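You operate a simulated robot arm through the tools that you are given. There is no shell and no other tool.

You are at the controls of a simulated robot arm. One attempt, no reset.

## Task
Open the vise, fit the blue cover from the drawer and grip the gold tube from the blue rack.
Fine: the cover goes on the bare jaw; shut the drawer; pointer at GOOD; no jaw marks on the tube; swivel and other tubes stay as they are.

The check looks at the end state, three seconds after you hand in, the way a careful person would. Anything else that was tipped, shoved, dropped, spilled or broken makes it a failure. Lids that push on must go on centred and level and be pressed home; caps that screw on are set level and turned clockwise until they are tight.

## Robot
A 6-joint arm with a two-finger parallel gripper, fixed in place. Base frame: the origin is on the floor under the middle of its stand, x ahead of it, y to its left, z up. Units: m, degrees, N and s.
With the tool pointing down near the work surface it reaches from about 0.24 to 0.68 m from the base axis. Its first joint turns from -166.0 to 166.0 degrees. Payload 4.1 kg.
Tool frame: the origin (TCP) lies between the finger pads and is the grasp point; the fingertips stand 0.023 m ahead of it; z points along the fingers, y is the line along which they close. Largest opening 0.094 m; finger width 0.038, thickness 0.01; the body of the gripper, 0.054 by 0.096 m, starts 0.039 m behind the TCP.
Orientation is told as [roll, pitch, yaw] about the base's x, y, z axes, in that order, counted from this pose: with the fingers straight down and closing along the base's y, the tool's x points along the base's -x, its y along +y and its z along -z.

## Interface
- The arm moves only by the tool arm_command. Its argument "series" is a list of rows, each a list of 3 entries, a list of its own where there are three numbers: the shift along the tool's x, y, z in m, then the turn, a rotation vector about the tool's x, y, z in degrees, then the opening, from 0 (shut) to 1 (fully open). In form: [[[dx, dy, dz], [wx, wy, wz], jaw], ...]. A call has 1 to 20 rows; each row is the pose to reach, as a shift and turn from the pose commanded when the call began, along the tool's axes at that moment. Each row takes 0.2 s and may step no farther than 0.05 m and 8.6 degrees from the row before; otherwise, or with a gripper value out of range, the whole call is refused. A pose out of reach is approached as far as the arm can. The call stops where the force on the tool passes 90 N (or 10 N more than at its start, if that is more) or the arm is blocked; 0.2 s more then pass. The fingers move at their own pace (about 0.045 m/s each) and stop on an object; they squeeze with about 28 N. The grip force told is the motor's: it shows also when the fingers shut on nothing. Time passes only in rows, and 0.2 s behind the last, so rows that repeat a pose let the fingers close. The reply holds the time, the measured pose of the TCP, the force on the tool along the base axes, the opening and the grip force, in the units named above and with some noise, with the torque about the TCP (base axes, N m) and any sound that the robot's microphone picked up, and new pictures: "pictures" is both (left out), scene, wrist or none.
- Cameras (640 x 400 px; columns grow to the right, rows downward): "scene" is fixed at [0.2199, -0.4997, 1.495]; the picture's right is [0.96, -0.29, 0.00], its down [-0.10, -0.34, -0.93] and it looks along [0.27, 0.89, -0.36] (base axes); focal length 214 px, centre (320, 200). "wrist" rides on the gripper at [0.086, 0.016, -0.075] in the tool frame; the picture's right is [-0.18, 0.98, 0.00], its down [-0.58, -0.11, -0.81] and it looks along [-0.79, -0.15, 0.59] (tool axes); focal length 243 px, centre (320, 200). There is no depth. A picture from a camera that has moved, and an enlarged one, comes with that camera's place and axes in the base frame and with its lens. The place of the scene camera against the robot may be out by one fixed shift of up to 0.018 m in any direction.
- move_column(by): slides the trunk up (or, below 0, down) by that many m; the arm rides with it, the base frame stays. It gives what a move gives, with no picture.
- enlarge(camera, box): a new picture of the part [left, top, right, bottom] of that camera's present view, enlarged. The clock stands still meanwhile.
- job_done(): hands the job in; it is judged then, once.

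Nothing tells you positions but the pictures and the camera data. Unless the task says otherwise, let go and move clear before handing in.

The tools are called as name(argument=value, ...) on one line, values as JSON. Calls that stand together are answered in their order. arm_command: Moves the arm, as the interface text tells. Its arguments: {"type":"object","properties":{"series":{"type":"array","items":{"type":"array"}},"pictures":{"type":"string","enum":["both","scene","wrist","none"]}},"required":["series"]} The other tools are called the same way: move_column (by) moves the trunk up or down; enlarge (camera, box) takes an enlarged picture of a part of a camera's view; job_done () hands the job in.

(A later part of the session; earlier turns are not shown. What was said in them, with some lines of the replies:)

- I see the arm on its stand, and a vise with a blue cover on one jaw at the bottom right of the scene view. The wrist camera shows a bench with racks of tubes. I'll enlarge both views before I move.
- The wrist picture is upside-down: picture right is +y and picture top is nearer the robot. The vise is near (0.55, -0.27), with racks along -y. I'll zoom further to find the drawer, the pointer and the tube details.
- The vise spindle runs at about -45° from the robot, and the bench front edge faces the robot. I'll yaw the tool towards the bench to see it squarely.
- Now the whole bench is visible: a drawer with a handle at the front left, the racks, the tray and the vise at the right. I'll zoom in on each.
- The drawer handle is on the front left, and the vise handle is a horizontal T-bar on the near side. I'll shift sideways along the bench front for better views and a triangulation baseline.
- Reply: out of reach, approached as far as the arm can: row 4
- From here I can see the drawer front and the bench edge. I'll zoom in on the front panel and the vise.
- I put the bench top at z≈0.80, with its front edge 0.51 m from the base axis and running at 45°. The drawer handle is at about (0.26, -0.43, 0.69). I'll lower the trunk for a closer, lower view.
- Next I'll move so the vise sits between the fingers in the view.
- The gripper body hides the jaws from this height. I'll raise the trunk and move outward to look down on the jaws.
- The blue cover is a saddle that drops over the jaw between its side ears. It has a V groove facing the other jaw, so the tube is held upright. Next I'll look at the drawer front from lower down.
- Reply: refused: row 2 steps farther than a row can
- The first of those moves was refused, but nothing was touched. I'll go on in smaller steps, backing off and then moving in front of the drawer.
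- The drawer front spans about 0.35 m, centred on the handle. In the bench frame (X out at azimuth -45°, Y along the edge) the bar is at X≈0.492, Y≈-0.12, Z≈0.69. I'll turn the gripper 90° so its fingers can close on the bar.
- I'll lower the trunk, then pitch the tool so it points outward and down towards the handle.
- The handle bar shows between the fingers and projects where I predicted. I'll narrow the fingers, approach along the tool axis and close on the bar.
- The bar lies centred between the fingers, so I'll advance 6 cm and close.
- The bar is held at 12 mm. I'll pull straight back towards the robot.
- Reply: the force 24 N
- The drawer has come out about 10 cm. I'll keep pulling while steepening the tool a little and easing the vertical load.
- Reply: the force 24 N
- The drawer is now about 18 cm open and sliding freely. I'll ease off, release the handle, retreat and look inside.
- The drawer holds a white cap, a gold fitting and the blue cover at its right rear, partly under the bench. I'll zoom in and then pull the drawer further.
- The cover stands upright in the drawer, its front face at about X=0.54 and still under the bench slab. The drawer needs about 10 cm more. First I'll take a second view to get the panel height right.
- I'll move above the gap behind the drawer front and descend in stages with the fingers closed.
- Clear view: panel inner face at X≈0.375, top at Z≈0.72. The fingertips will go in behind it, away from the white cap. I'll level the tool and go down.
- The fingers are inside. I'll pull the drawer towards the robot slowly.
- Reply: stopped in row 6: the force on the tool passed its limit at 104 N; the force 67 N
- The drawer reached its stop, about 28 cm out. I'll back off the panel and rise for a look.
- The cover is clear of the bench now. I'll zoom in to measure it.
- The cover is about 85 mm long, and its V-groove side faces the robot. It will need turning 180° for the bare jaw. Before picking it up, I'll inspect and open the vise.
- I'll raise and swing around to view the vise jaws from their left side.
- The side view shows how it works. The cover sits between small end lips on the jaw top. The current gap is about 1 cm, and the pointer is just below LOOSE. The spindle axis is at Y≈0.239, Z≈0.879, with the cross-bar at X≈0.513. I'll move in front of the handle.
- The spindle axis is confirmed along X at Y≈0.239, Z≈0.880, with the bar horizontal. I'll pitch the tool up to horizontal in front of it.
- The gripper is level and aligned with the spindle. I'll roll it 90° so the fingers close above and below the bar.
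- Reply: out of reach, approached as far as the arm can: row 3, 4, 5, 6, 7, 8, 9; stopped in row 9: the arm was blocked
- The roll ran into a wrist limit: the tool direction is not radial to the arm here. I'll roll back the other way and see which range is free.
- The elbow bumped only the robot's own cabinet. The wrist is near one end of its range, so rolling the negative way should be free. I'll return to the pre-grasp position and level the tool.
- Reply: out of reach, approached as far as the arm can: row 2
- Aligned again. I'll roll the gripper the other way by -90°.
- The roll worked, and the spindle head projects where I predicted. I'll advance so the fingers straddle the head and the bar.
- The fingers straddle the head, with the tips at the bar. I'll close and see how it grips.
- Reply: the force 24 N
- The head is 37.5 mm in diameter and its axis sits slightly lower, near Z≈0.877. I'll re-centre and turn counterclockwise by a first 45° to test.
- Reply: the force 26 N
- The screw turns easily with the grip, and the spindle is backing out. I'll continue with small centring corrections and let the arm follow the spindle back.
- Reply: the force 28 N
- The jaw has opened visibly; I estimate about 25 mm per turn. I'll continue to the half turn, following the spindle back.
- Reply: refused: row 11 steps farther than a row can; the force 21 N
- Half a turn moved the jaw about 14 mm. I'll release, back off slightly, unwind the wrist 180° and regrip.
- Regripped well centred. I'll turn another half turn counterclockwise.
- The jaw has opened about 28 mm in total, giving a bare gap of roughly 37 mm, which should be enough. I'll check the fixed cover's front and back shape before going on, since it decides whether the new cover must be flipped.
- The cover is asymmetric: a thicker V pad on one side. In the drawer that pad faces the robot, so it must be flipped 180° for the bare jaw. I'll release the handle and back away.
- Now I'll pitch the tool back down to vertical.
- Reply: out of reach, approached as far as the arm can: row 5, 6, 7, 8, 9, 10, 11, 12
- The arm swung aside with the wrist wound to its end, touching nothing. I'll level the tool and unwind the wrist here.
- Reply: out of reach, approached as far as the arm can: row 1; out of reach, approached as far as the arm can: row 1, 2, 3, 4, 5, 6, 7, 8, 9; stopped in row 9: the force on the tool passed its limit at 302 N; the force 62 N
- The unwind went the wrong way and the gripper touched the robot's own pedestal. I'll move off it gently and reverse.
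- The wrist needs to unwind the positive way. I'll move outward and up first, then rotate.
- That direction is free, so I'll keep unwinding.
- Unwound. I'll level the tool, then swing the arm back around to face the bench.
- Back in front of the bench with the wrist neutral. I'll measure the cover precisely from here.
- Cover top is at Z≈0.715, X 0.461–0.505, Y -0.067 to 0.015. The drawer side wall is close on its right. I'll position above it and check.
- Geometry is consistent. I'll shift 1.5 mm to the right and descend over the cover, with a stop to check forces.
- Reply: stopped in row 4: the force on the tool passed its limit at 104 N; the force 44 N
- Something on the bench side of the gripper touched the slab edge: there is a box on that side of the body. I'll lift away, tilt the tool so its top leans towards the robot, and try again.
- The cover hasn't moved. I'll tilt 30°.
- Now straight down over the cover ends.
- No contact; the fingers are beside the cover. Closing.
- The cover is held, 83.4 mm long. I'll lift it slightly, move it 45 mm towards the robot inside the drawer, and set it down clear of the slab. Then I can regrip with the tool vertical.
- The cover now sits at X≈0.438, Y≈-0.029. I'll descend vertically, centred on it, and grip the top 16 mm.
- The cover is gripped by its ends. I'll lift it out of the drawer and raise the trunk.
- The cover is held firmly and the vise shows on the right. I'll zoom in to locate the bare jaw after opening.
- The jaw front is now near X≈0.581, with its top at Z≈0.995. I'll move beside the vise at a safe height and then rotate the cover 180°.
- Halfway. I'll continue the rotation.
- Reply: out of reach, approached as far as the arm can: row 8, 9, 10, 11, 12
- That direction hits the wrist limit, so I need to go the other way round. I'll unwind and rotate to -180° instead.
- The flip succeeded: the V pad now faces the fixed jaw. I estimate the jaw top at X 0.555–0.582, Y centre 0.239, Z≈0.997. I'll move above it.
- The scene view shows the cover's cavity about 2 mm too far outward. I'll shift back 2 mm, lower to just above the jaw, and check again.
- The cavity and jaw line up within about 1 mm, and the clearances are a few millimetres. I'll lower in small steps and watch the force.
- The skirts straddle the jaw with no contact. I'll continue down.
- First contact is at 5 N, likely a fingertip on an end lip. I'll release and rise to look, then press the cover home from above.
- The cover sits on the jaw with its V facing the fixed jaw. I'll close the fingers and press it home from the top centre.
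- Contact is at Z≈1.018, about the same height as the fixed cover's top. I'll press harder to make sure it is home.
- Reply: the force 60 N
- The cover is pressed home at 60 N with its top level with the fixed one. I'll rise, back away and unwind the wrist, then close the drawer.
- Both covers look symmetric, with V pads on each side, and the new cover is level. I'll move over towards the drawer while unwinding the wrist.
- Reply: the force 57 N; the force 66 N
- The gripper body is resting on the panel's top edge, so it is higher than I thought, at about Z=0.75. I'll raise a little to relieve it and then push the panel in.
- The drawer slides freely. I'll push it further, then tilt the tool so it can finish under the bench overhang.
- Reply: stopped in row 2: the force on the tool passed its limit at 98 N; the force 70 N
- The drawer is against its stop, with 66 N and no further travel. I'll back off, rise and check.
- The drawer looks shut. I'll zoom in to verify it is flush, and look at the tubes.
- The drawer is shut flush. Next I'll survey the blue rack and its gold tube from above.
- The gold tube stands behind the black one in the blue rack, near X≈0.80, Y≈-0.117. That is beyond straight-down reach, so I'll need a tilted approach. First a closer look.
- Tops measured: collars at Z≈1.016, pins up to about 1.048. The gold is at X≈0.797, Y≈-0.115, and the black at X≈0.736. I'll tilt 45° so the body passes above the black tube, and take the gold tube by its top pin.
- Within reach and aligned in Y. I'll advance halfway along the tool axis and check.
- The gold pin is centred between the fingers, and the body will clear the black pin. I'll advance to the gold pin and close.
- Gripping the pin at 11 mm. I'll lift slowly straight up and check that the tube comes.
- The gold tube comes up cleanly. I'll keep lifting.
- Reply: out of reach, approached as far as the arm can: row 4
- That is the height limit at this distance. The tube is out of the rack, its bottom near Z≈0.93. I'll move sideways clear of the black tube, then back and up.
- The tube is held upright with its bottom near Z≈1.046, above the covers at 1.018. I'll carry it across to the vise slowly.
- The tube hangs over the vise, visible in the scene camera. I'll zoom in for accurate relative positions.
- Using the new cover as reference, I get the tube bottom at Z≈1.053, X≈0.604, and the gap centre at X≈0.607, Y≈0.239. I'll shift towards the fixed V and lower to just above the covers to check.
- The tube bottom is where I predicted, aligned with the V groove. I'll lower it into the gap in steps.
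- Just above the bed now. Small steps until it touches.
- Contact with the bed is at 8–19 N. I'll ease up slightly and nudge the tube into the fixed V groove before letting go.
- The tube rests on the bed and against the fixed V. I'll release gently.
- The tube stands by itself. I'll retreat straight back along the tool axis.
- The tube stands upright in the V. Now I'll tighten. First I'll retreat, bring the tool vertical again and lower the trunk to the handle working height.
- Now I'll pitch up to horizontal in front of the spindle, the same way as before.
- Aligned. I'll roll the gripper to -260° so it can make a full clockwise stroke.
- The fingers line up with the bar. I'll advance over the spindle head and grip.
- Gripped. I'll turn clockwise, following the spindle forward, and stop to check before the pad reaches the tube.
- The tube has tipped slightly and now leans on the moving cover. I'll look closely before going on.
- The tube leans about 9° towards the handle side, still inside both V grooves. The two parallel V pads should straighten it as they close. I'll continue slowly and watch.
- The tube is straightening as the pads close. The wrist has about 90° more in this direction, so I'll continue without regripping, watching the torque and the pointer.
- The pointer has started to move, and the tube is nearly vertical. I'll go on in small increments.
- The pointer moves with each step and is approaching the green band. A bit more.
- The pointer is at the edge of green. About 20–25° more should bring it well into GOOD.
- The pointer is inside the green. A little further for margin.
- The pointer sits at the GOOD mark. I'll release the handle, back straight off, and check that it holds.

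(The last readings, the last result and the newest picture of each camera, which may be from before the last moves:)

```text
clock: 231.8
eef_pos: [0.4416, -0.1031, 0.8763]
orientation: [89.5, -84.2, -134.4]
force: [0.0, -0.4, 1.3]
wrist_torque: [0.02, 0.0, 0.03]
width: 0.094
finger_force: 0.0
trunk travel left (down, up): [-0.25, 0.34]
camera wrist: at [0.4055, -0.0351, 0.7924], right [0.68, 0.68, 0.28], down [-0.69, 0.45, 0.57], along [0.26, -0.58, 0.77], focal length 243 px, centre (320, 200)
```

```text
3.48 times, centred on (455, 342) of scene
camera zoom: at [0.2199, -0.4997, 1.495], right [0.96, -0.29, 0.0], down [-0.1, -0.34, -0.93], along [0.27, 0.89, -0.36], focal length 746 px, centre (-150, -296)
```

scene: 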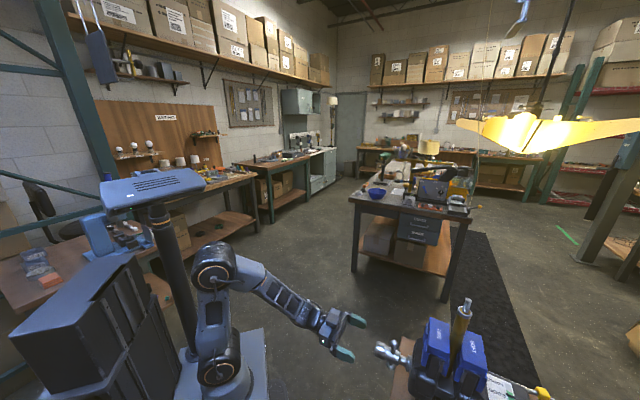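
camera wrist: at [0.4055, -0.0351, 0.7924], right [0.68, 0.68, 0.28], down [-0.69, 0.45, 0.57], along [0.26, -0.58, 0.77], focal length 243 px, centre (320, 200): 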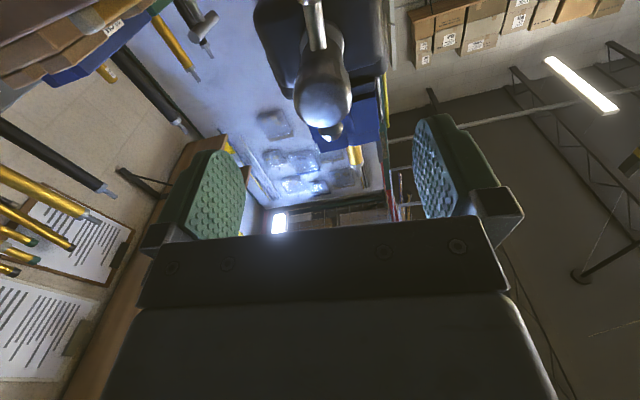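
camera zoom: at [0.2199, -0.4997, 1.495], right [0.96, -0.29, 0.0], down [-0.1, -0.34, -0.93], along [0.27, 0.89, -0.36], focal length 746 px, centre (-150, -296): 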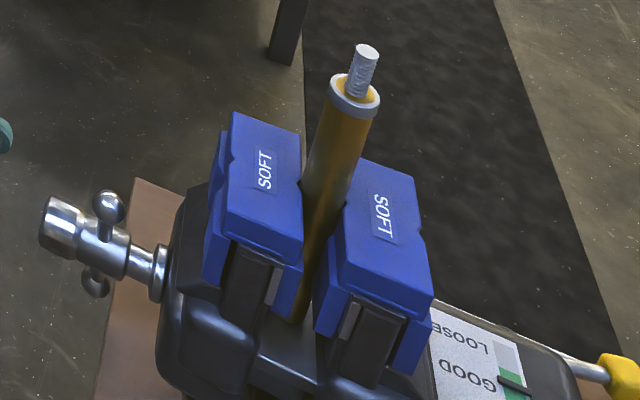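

The pointer holds within GOOD after release. I'll return the arm to a neutral pose the same way it came and inspect from above.

arm_command(series=[[[0, 0, 0], [0, 0, -6], 1.0], [[0, 0, 0], [0, 0, -6], 1.0]], pictures="none")

arm_command(series=[[[-0.0065, 0, -0.0025], [0, 7.5, 0], 1.0], [[-0.0125, 0, -0.0055], [0, 15, 0], 1.0], [[-0.0195, 0, -0.0085], [0, 22.5, 0], 1.0], [[-0.0265, 0, -0.0105], [0, 30, 0], 1.0], [[-0.0345, 0, -0.0125], [0, 37.5, 0], 1.0], [[-0.0425, 0, -0.0145], [0, 45, 0], 1.0], [[-0.0505, 0, -0.0165], [0, 52.5, 0], 1.0], [[-0.0585, 0, -0.0185], [0, 60, 0], 1.0], [[-0.0665, 0, -0.0205], [0, 67.5, 0], 1.0], [[-0.0745, 0, -0.0225], [0, 75, 0], 1.0], [[-0.0815, 0, -0.0245], [0, 82.5, 0], 1.0], [[-0.0865, 0, -0.0245], [0, 90, 0], 1.0]], pictures="both")

```text
clock: 232.3
eef_pos: [0.4418, -0.1038, 0.878]
orientation: [-82.4, -89.8, 37.6]
force: [-0.9, -0.5, 0.7]
wrist_torque: [-0.01, 0.02, 0.01]
width: 0.094
finger_force: 0.1
trunk travel left (down, up): [-0.25, 0.34]
```

```text
clock: 234.9
eef_pos: [0.4263, -0.0869, 0.9644]
orientation: [-0.1, 0.0, -45.0]
force: [-0.4, 0.2, 0.2]
wrist_torque: [-0.02, -0.01, 0.01]
width: 0.0942
finger_force: 0.2
trunk travel left (down, up): [-0.25, 0.34]
camera wrist: at [0.3752, -0.016, 1.0393], right [0.82, 0.57, 0.0], down [0.34, -0.49, 0.81], along [0.45, -0.66, -0.59], focal length 243 px, centre (320, 200)
```

scene: 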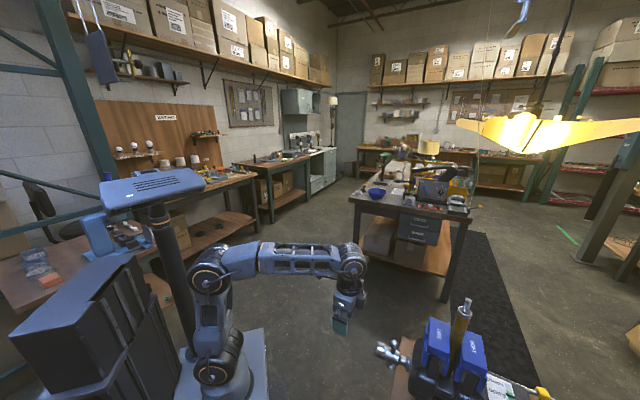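
wrist: 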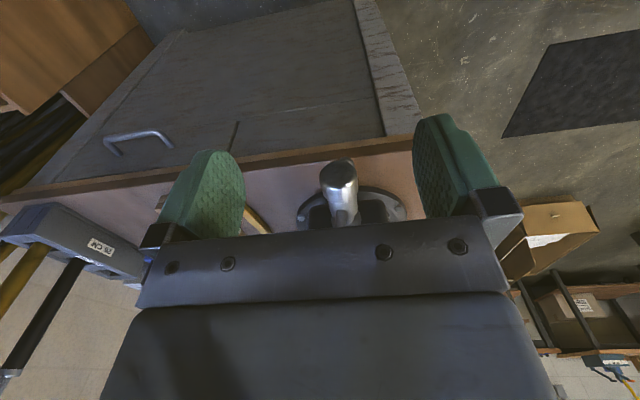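

I'll raise and view the vise from its left side to read the scale and check the tube and covers.

move_column(by=0.2)

arm_command(series=[[[0, -0.02, 0], [0, 0, -7.5], 1], [[0, -0.045, 0], [0, 0, -15], 1], [[0, -0.07, 0], [0, 0, -22.5], 1], [[0, -0.095, 0], [0, 0, -30], 1], [[0, -0.12, 0], [0, 0, -37.5], 1], [[-0.02, -0.15, 0], [0, 0, -45], 1], [[-0.05, -0.175, 0], [0, 0, -52.5], 1], [[-0.08, -0.2, 0], [0, 0, -60], 1], [[-0.11, -0.215, 0], [0, 0, -67.5], 1], [[-0.14, -0.225, 0], [0, 0, -75], 1], [[-0.17, -0.23, 0], [0, 0, -82.5], 1], [[-0.2, -0.232, 0], [0, 0, -90], 1]], pictures="both")

enlarge(camera="wrist", box=[220, 100, 420, 230])

```text
clock: 237.1
eef_pos: [0.4265, -0.087, 1.1648]
orientation: [-0.1, -0.1, -45.0]
force: [-0.4, -0.9, -0.3]
wrist_torque: [0.01, -0.02, 0.04]
width: 0.094
finger_force: 0.0
trunk travel left (down, up): [-0.45, 0.14]
```

```text
clock: 239.7
eef_pos: [0.4017, -0.3941, 1.1629]
orientation: [0.0, 0.0, 45.1]
force: [0.6, 0.0, 0.3]
wrist_torque: [-0.02, -0.02, 0.01]
width: 0.0939
finger_force: 0.1
trunk travel left (down, up): [-0.45, 0.14]
camera wrist: at [0.329, -0.4457, 1.2372], right [-0.57, 0.82, 0.0], down [0.49, 0.34, 0.8], along [0.66, 0.46, -0.59], focal length 243 px, centre (320, 200)
```

scene: 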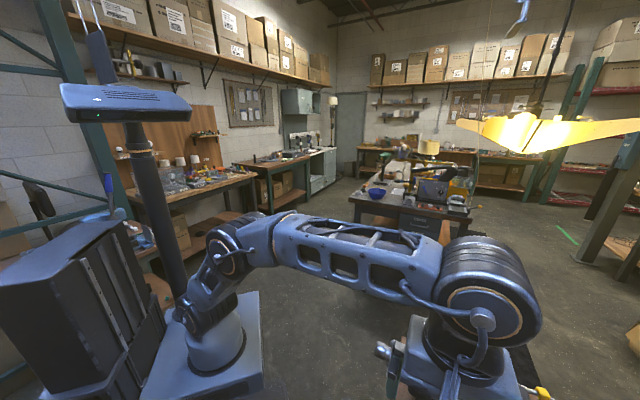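
wrist: 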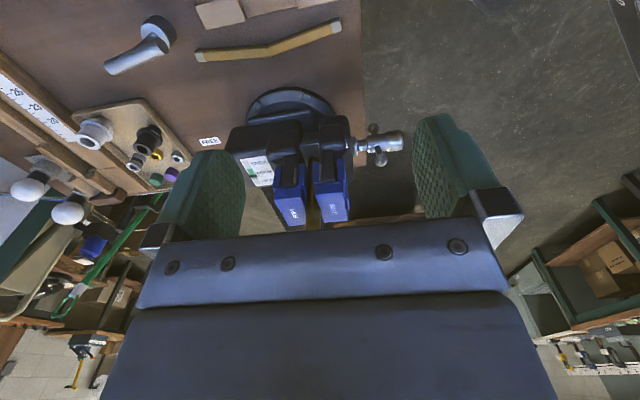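

```text
3.08 times, centred on (320, 165) of wrist
camera zoom: at [0.329, -0.4457, 1.2372], right [-0.57, 0.82, 0.0], down [0.49, 0.34, 0.8], along [0.66, 0.46, -0.59], focal length 746 px, centre (320, 308)
```

zoom: 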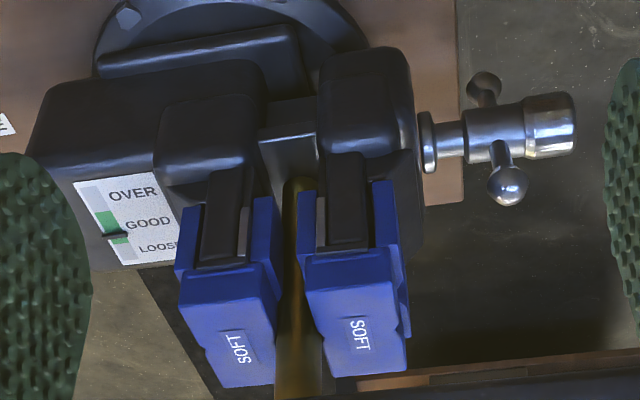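

enlarge(camera="wrist", box=[235, 140, 295, 200])

enlarge(camera="wrist", box=[265, 145, 365, 230])

```text
6.67 times, centred on (265, 170) of wrist
camera zoom: at [0.329, -0.4457, 1.2372], right [-0.57, 0.82, 0.0], down [0.49, 0.34, 0.8], along [0.66, 0.46, -0.59], focal length 1618 px, centre (687, 400)
```

zoom: 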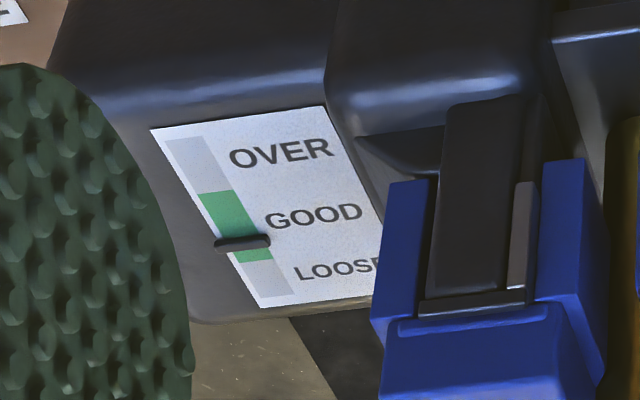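

```text
4.71 times, centred on (315, 188) of wrist
camera zoom: at [0.329, -0.4457, 1.2372], right [-0.57, 0.82, 0.0], down [0.49, 0.34, 0.8], along [0.66, 0.46, -0.59], focal length 1142 px, centre (344, 259)
```

zoom: 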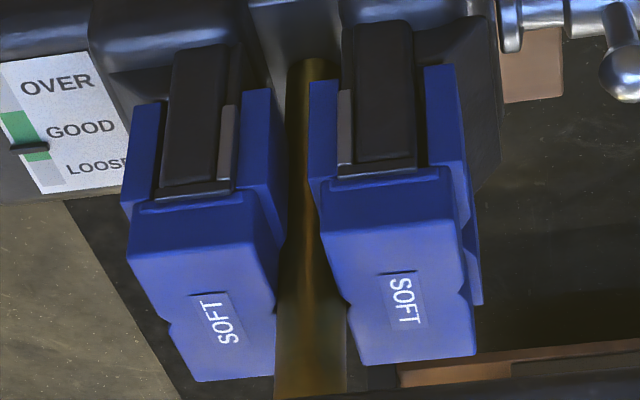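

The whole scale is visible: the pointer is inside the green GOOD band, and the tube is held between both blue covers in the V grooves. I'll move the arm clear and see whether the pointer stays put over time.

arm_command(series=[[[0, 0.03, 0], [0, 0, 7.5], 1], [[0, 0.06, 0], [0, 0, 15], 1], [[0, 0.09, 0], [0, 0, 22.5], 1], [[0, 0.12, 0], [0, 0, 30], 1], [[0, 0.15, 0], [0, 0, 37.5], 1], [[0, 0.18, 0], [0, 0, 45], 1], [[0, 0.2, 0], [0, 0, 52.5], 1], [[0, 0.21, 0], [0, 0, 60], 1], [[0, 0.21, 0], [0, 0, 67.5], 1], [[0, 0.21, 0], [0, 0, 75], 1], [[0, 0.21, 0], [0, 0, 82.5], 1], [[0, 0.21, 0], [0, 0, 90], 1], [[0, 0.21, 0], [0, 0, 90], 1], [[0, 0.21, 0], [0, 0, 90], 1]], pictures="both")

enlarge(camera="scene", box=[475, 365, 535, 400])

enlarge(camera="scene", box=[400, 285, 510, 400])

```text
clock: 242.7
eef_pos: [0.255, -0.245, 1.1643]
orientation: [0.0, 0.0, -45.0]
force: [-0.7, -0.5, -0.5]
wrist_torque: [0.0, 0.03, 0.0]
width: 0.0942
finger_force: 0.1
trunk travel left (down, up): [-0.45, 0.14]
camera wrist: at [0.2038, -0.1737, 1.2393], right [0.83, 0.56, 0.0], down [0.34, -0.49, 0.81], along [0.45, -0.67, -0.59], focal length 243 px, centre (320, 200)
```

scene: 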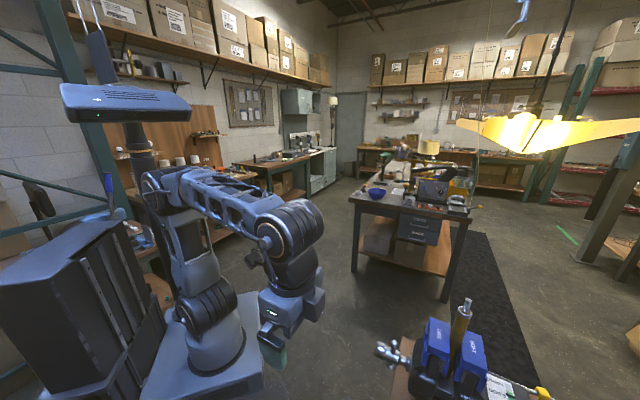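
wrist: 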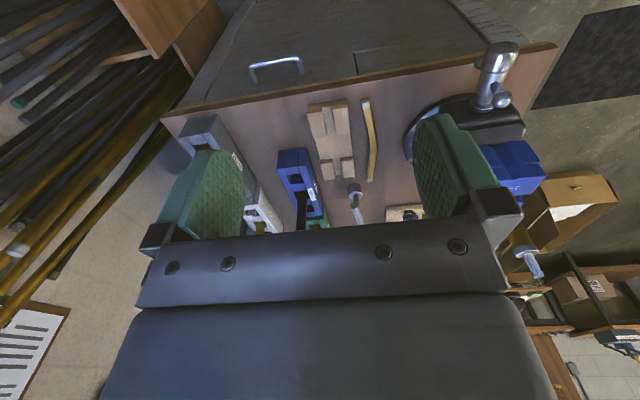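

```text
10.67 times, centred on (505, 382) of scene
camera zoom: at [0.2199, -0.4997, 1.495], right [0.96, -0.29, 0.0], down [-0.1, -0.34, -0.93], along [0.27, 0.89, -0.36], focal length 2288 px, centre (-1653, -1747)
```

zoom: 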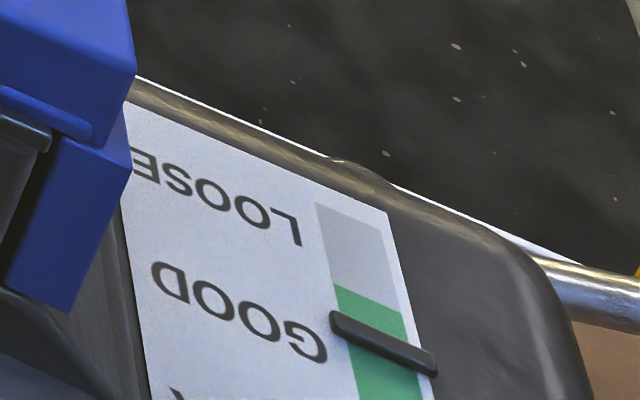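

```text
3.48 times, centred on (455, 342) of scene
camera zoom: at [0.2199, -0.4997, 1.495], right [0.96, -0.29, 0.0], down [-0.1, -0.34, -0.93], along [0.27, 0.89, -0.36], focal length 746 px, centre (-150, -296)
```

zoom: 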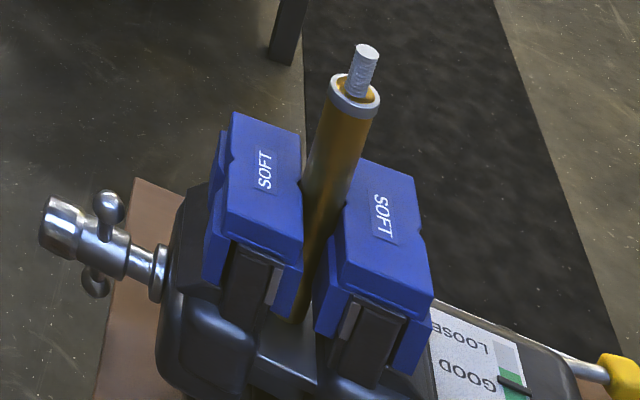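

The pointer hasn't drifted over 10 s. I'll check closely that both covers are still level and seated.

enlarge(camera="scene", box=[420, 315, 480, 390])

enlarge(camera="scene", box=[428, 345, 478, 400])

```text
5.33 times, centred on (450, 352) of scene
camera zoom: at [0.2199, -0.4997, 1.495], right [0.96, -0.29, 0.0], down [-0.1, -0.34, -0.93], along [0.27, 0.89, -0.36], focal length 1144 px, centre (-373, -613)
```

zoom: 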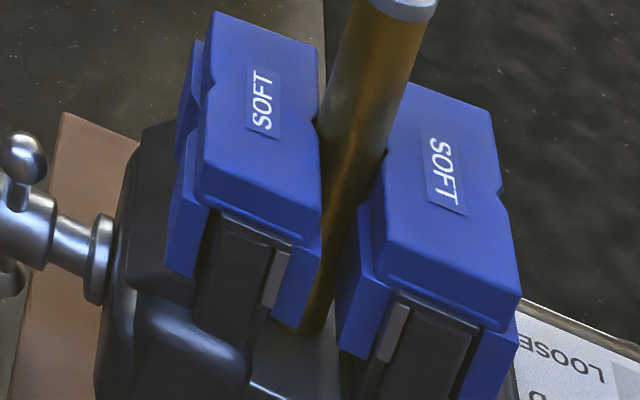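

```text
7.27 times, centred on (453, 372) of scene
camera zoom: at [0.2199, -0.4997, 1.495], right [0.96, -0.29, 0.0], down [-0.1, -0.34, -0.93], along [0.27, 0.89, -0.36], focal length 1560 px, centre (-647, -1054)
```

zoom: 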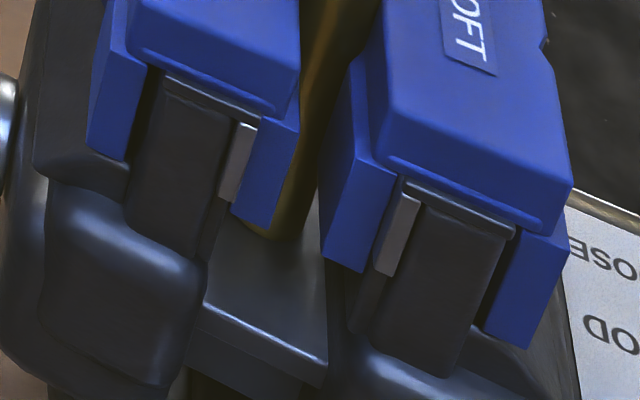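

Both covers are seated flat over their jaws and the tube is clamped between them. Last, I'll check the rest of the bench.

enlarge(camera="wrist", box=[140, 30, 440, 240])

enlarge(camera="wrist", box=[440, 20, 640, 240])

```text
1.90 times, centred on (290, 135) of wrist
camera zoom: at [0.2038, -0.1737, 1.2393], right [0.83, 0.56, 0.0], down [0.34, -0.49, 0.81], along [0.45, -0.67, -0.59], focal length 462 px, centre (377, 324)
```

zoom: 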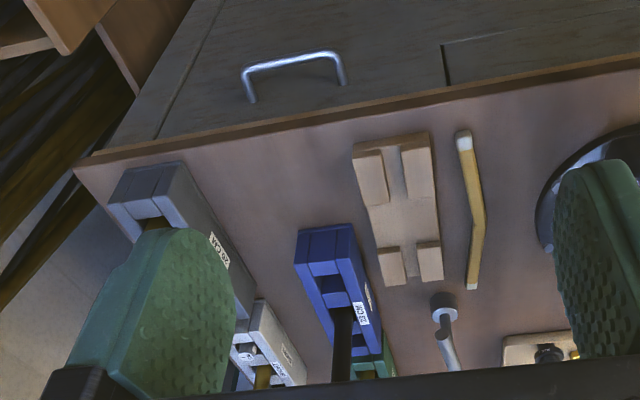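

```text
1.82 times, centred on (540, 130) of wrist
camera zoom: at [0.2038, -0.1737, 1.2393], right [0.83, 0.56, 0.0], down [0.34, -0.49, 0.81], along [0.45, -0.67, -0.59], focal length 441 px, centre (-80, 327)
```

zoom: 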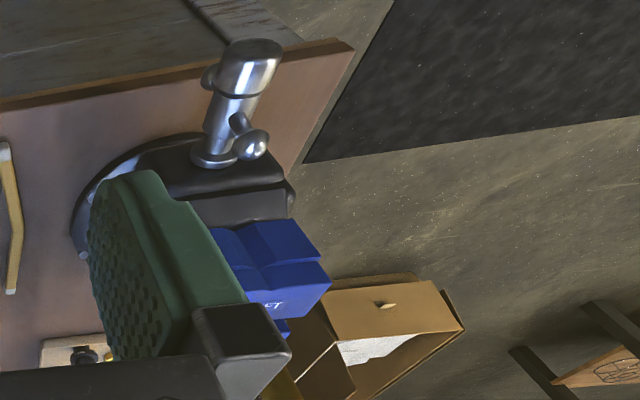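

Everything checks out: drawer shut, racks and other tubes untouched, both covers seated, tube held, pointer steady in the GOOD band, arm clear. I'm handing the job in.

job_done()

```text
The job is handed in.
```

I've handed the job in. When I last looked, everything you asked for was in place:

- **Vise:** it was opened, and the swivel and its lock were not touched.
- **Cover:** the blue cover from the drawer is on the bare jaw. I pressed it home with about 60 N, and it looks level with the other cover.
- **Tube:** the gold tube from the blue rack is clamped between the two soft covers, in their V grooves. It leans roughly 2–3° towards the handle.
- **Pointer:** it is inside the green GOOD band, about a quarter of the way up from the LOOSE end. It did not move in the roughly 10 s after I let go of the handle.
- **Drawer and bench:** the drawer is shut flush. The racks and the tubes I could see in my last look were undisturbed, and the arm is clear.

A few contacts happened along the way:

- **Pedestal:** the gripper hit the robot's own pedestal once, with a peak of about 300 N.
- **Bench edge:** it touched the bench edge once, at about 100 N.
- **Drawer panel:** it rested on the top of the drawer panel while I was closing the drawer.
- **Tube:** it tipped a few degrees as the jaws closed, and the pads mostly straightened it.

I saw no damage from any of these. I couldn't check whether the white cap and gold fitting inside the drawer shifted when I closed it.
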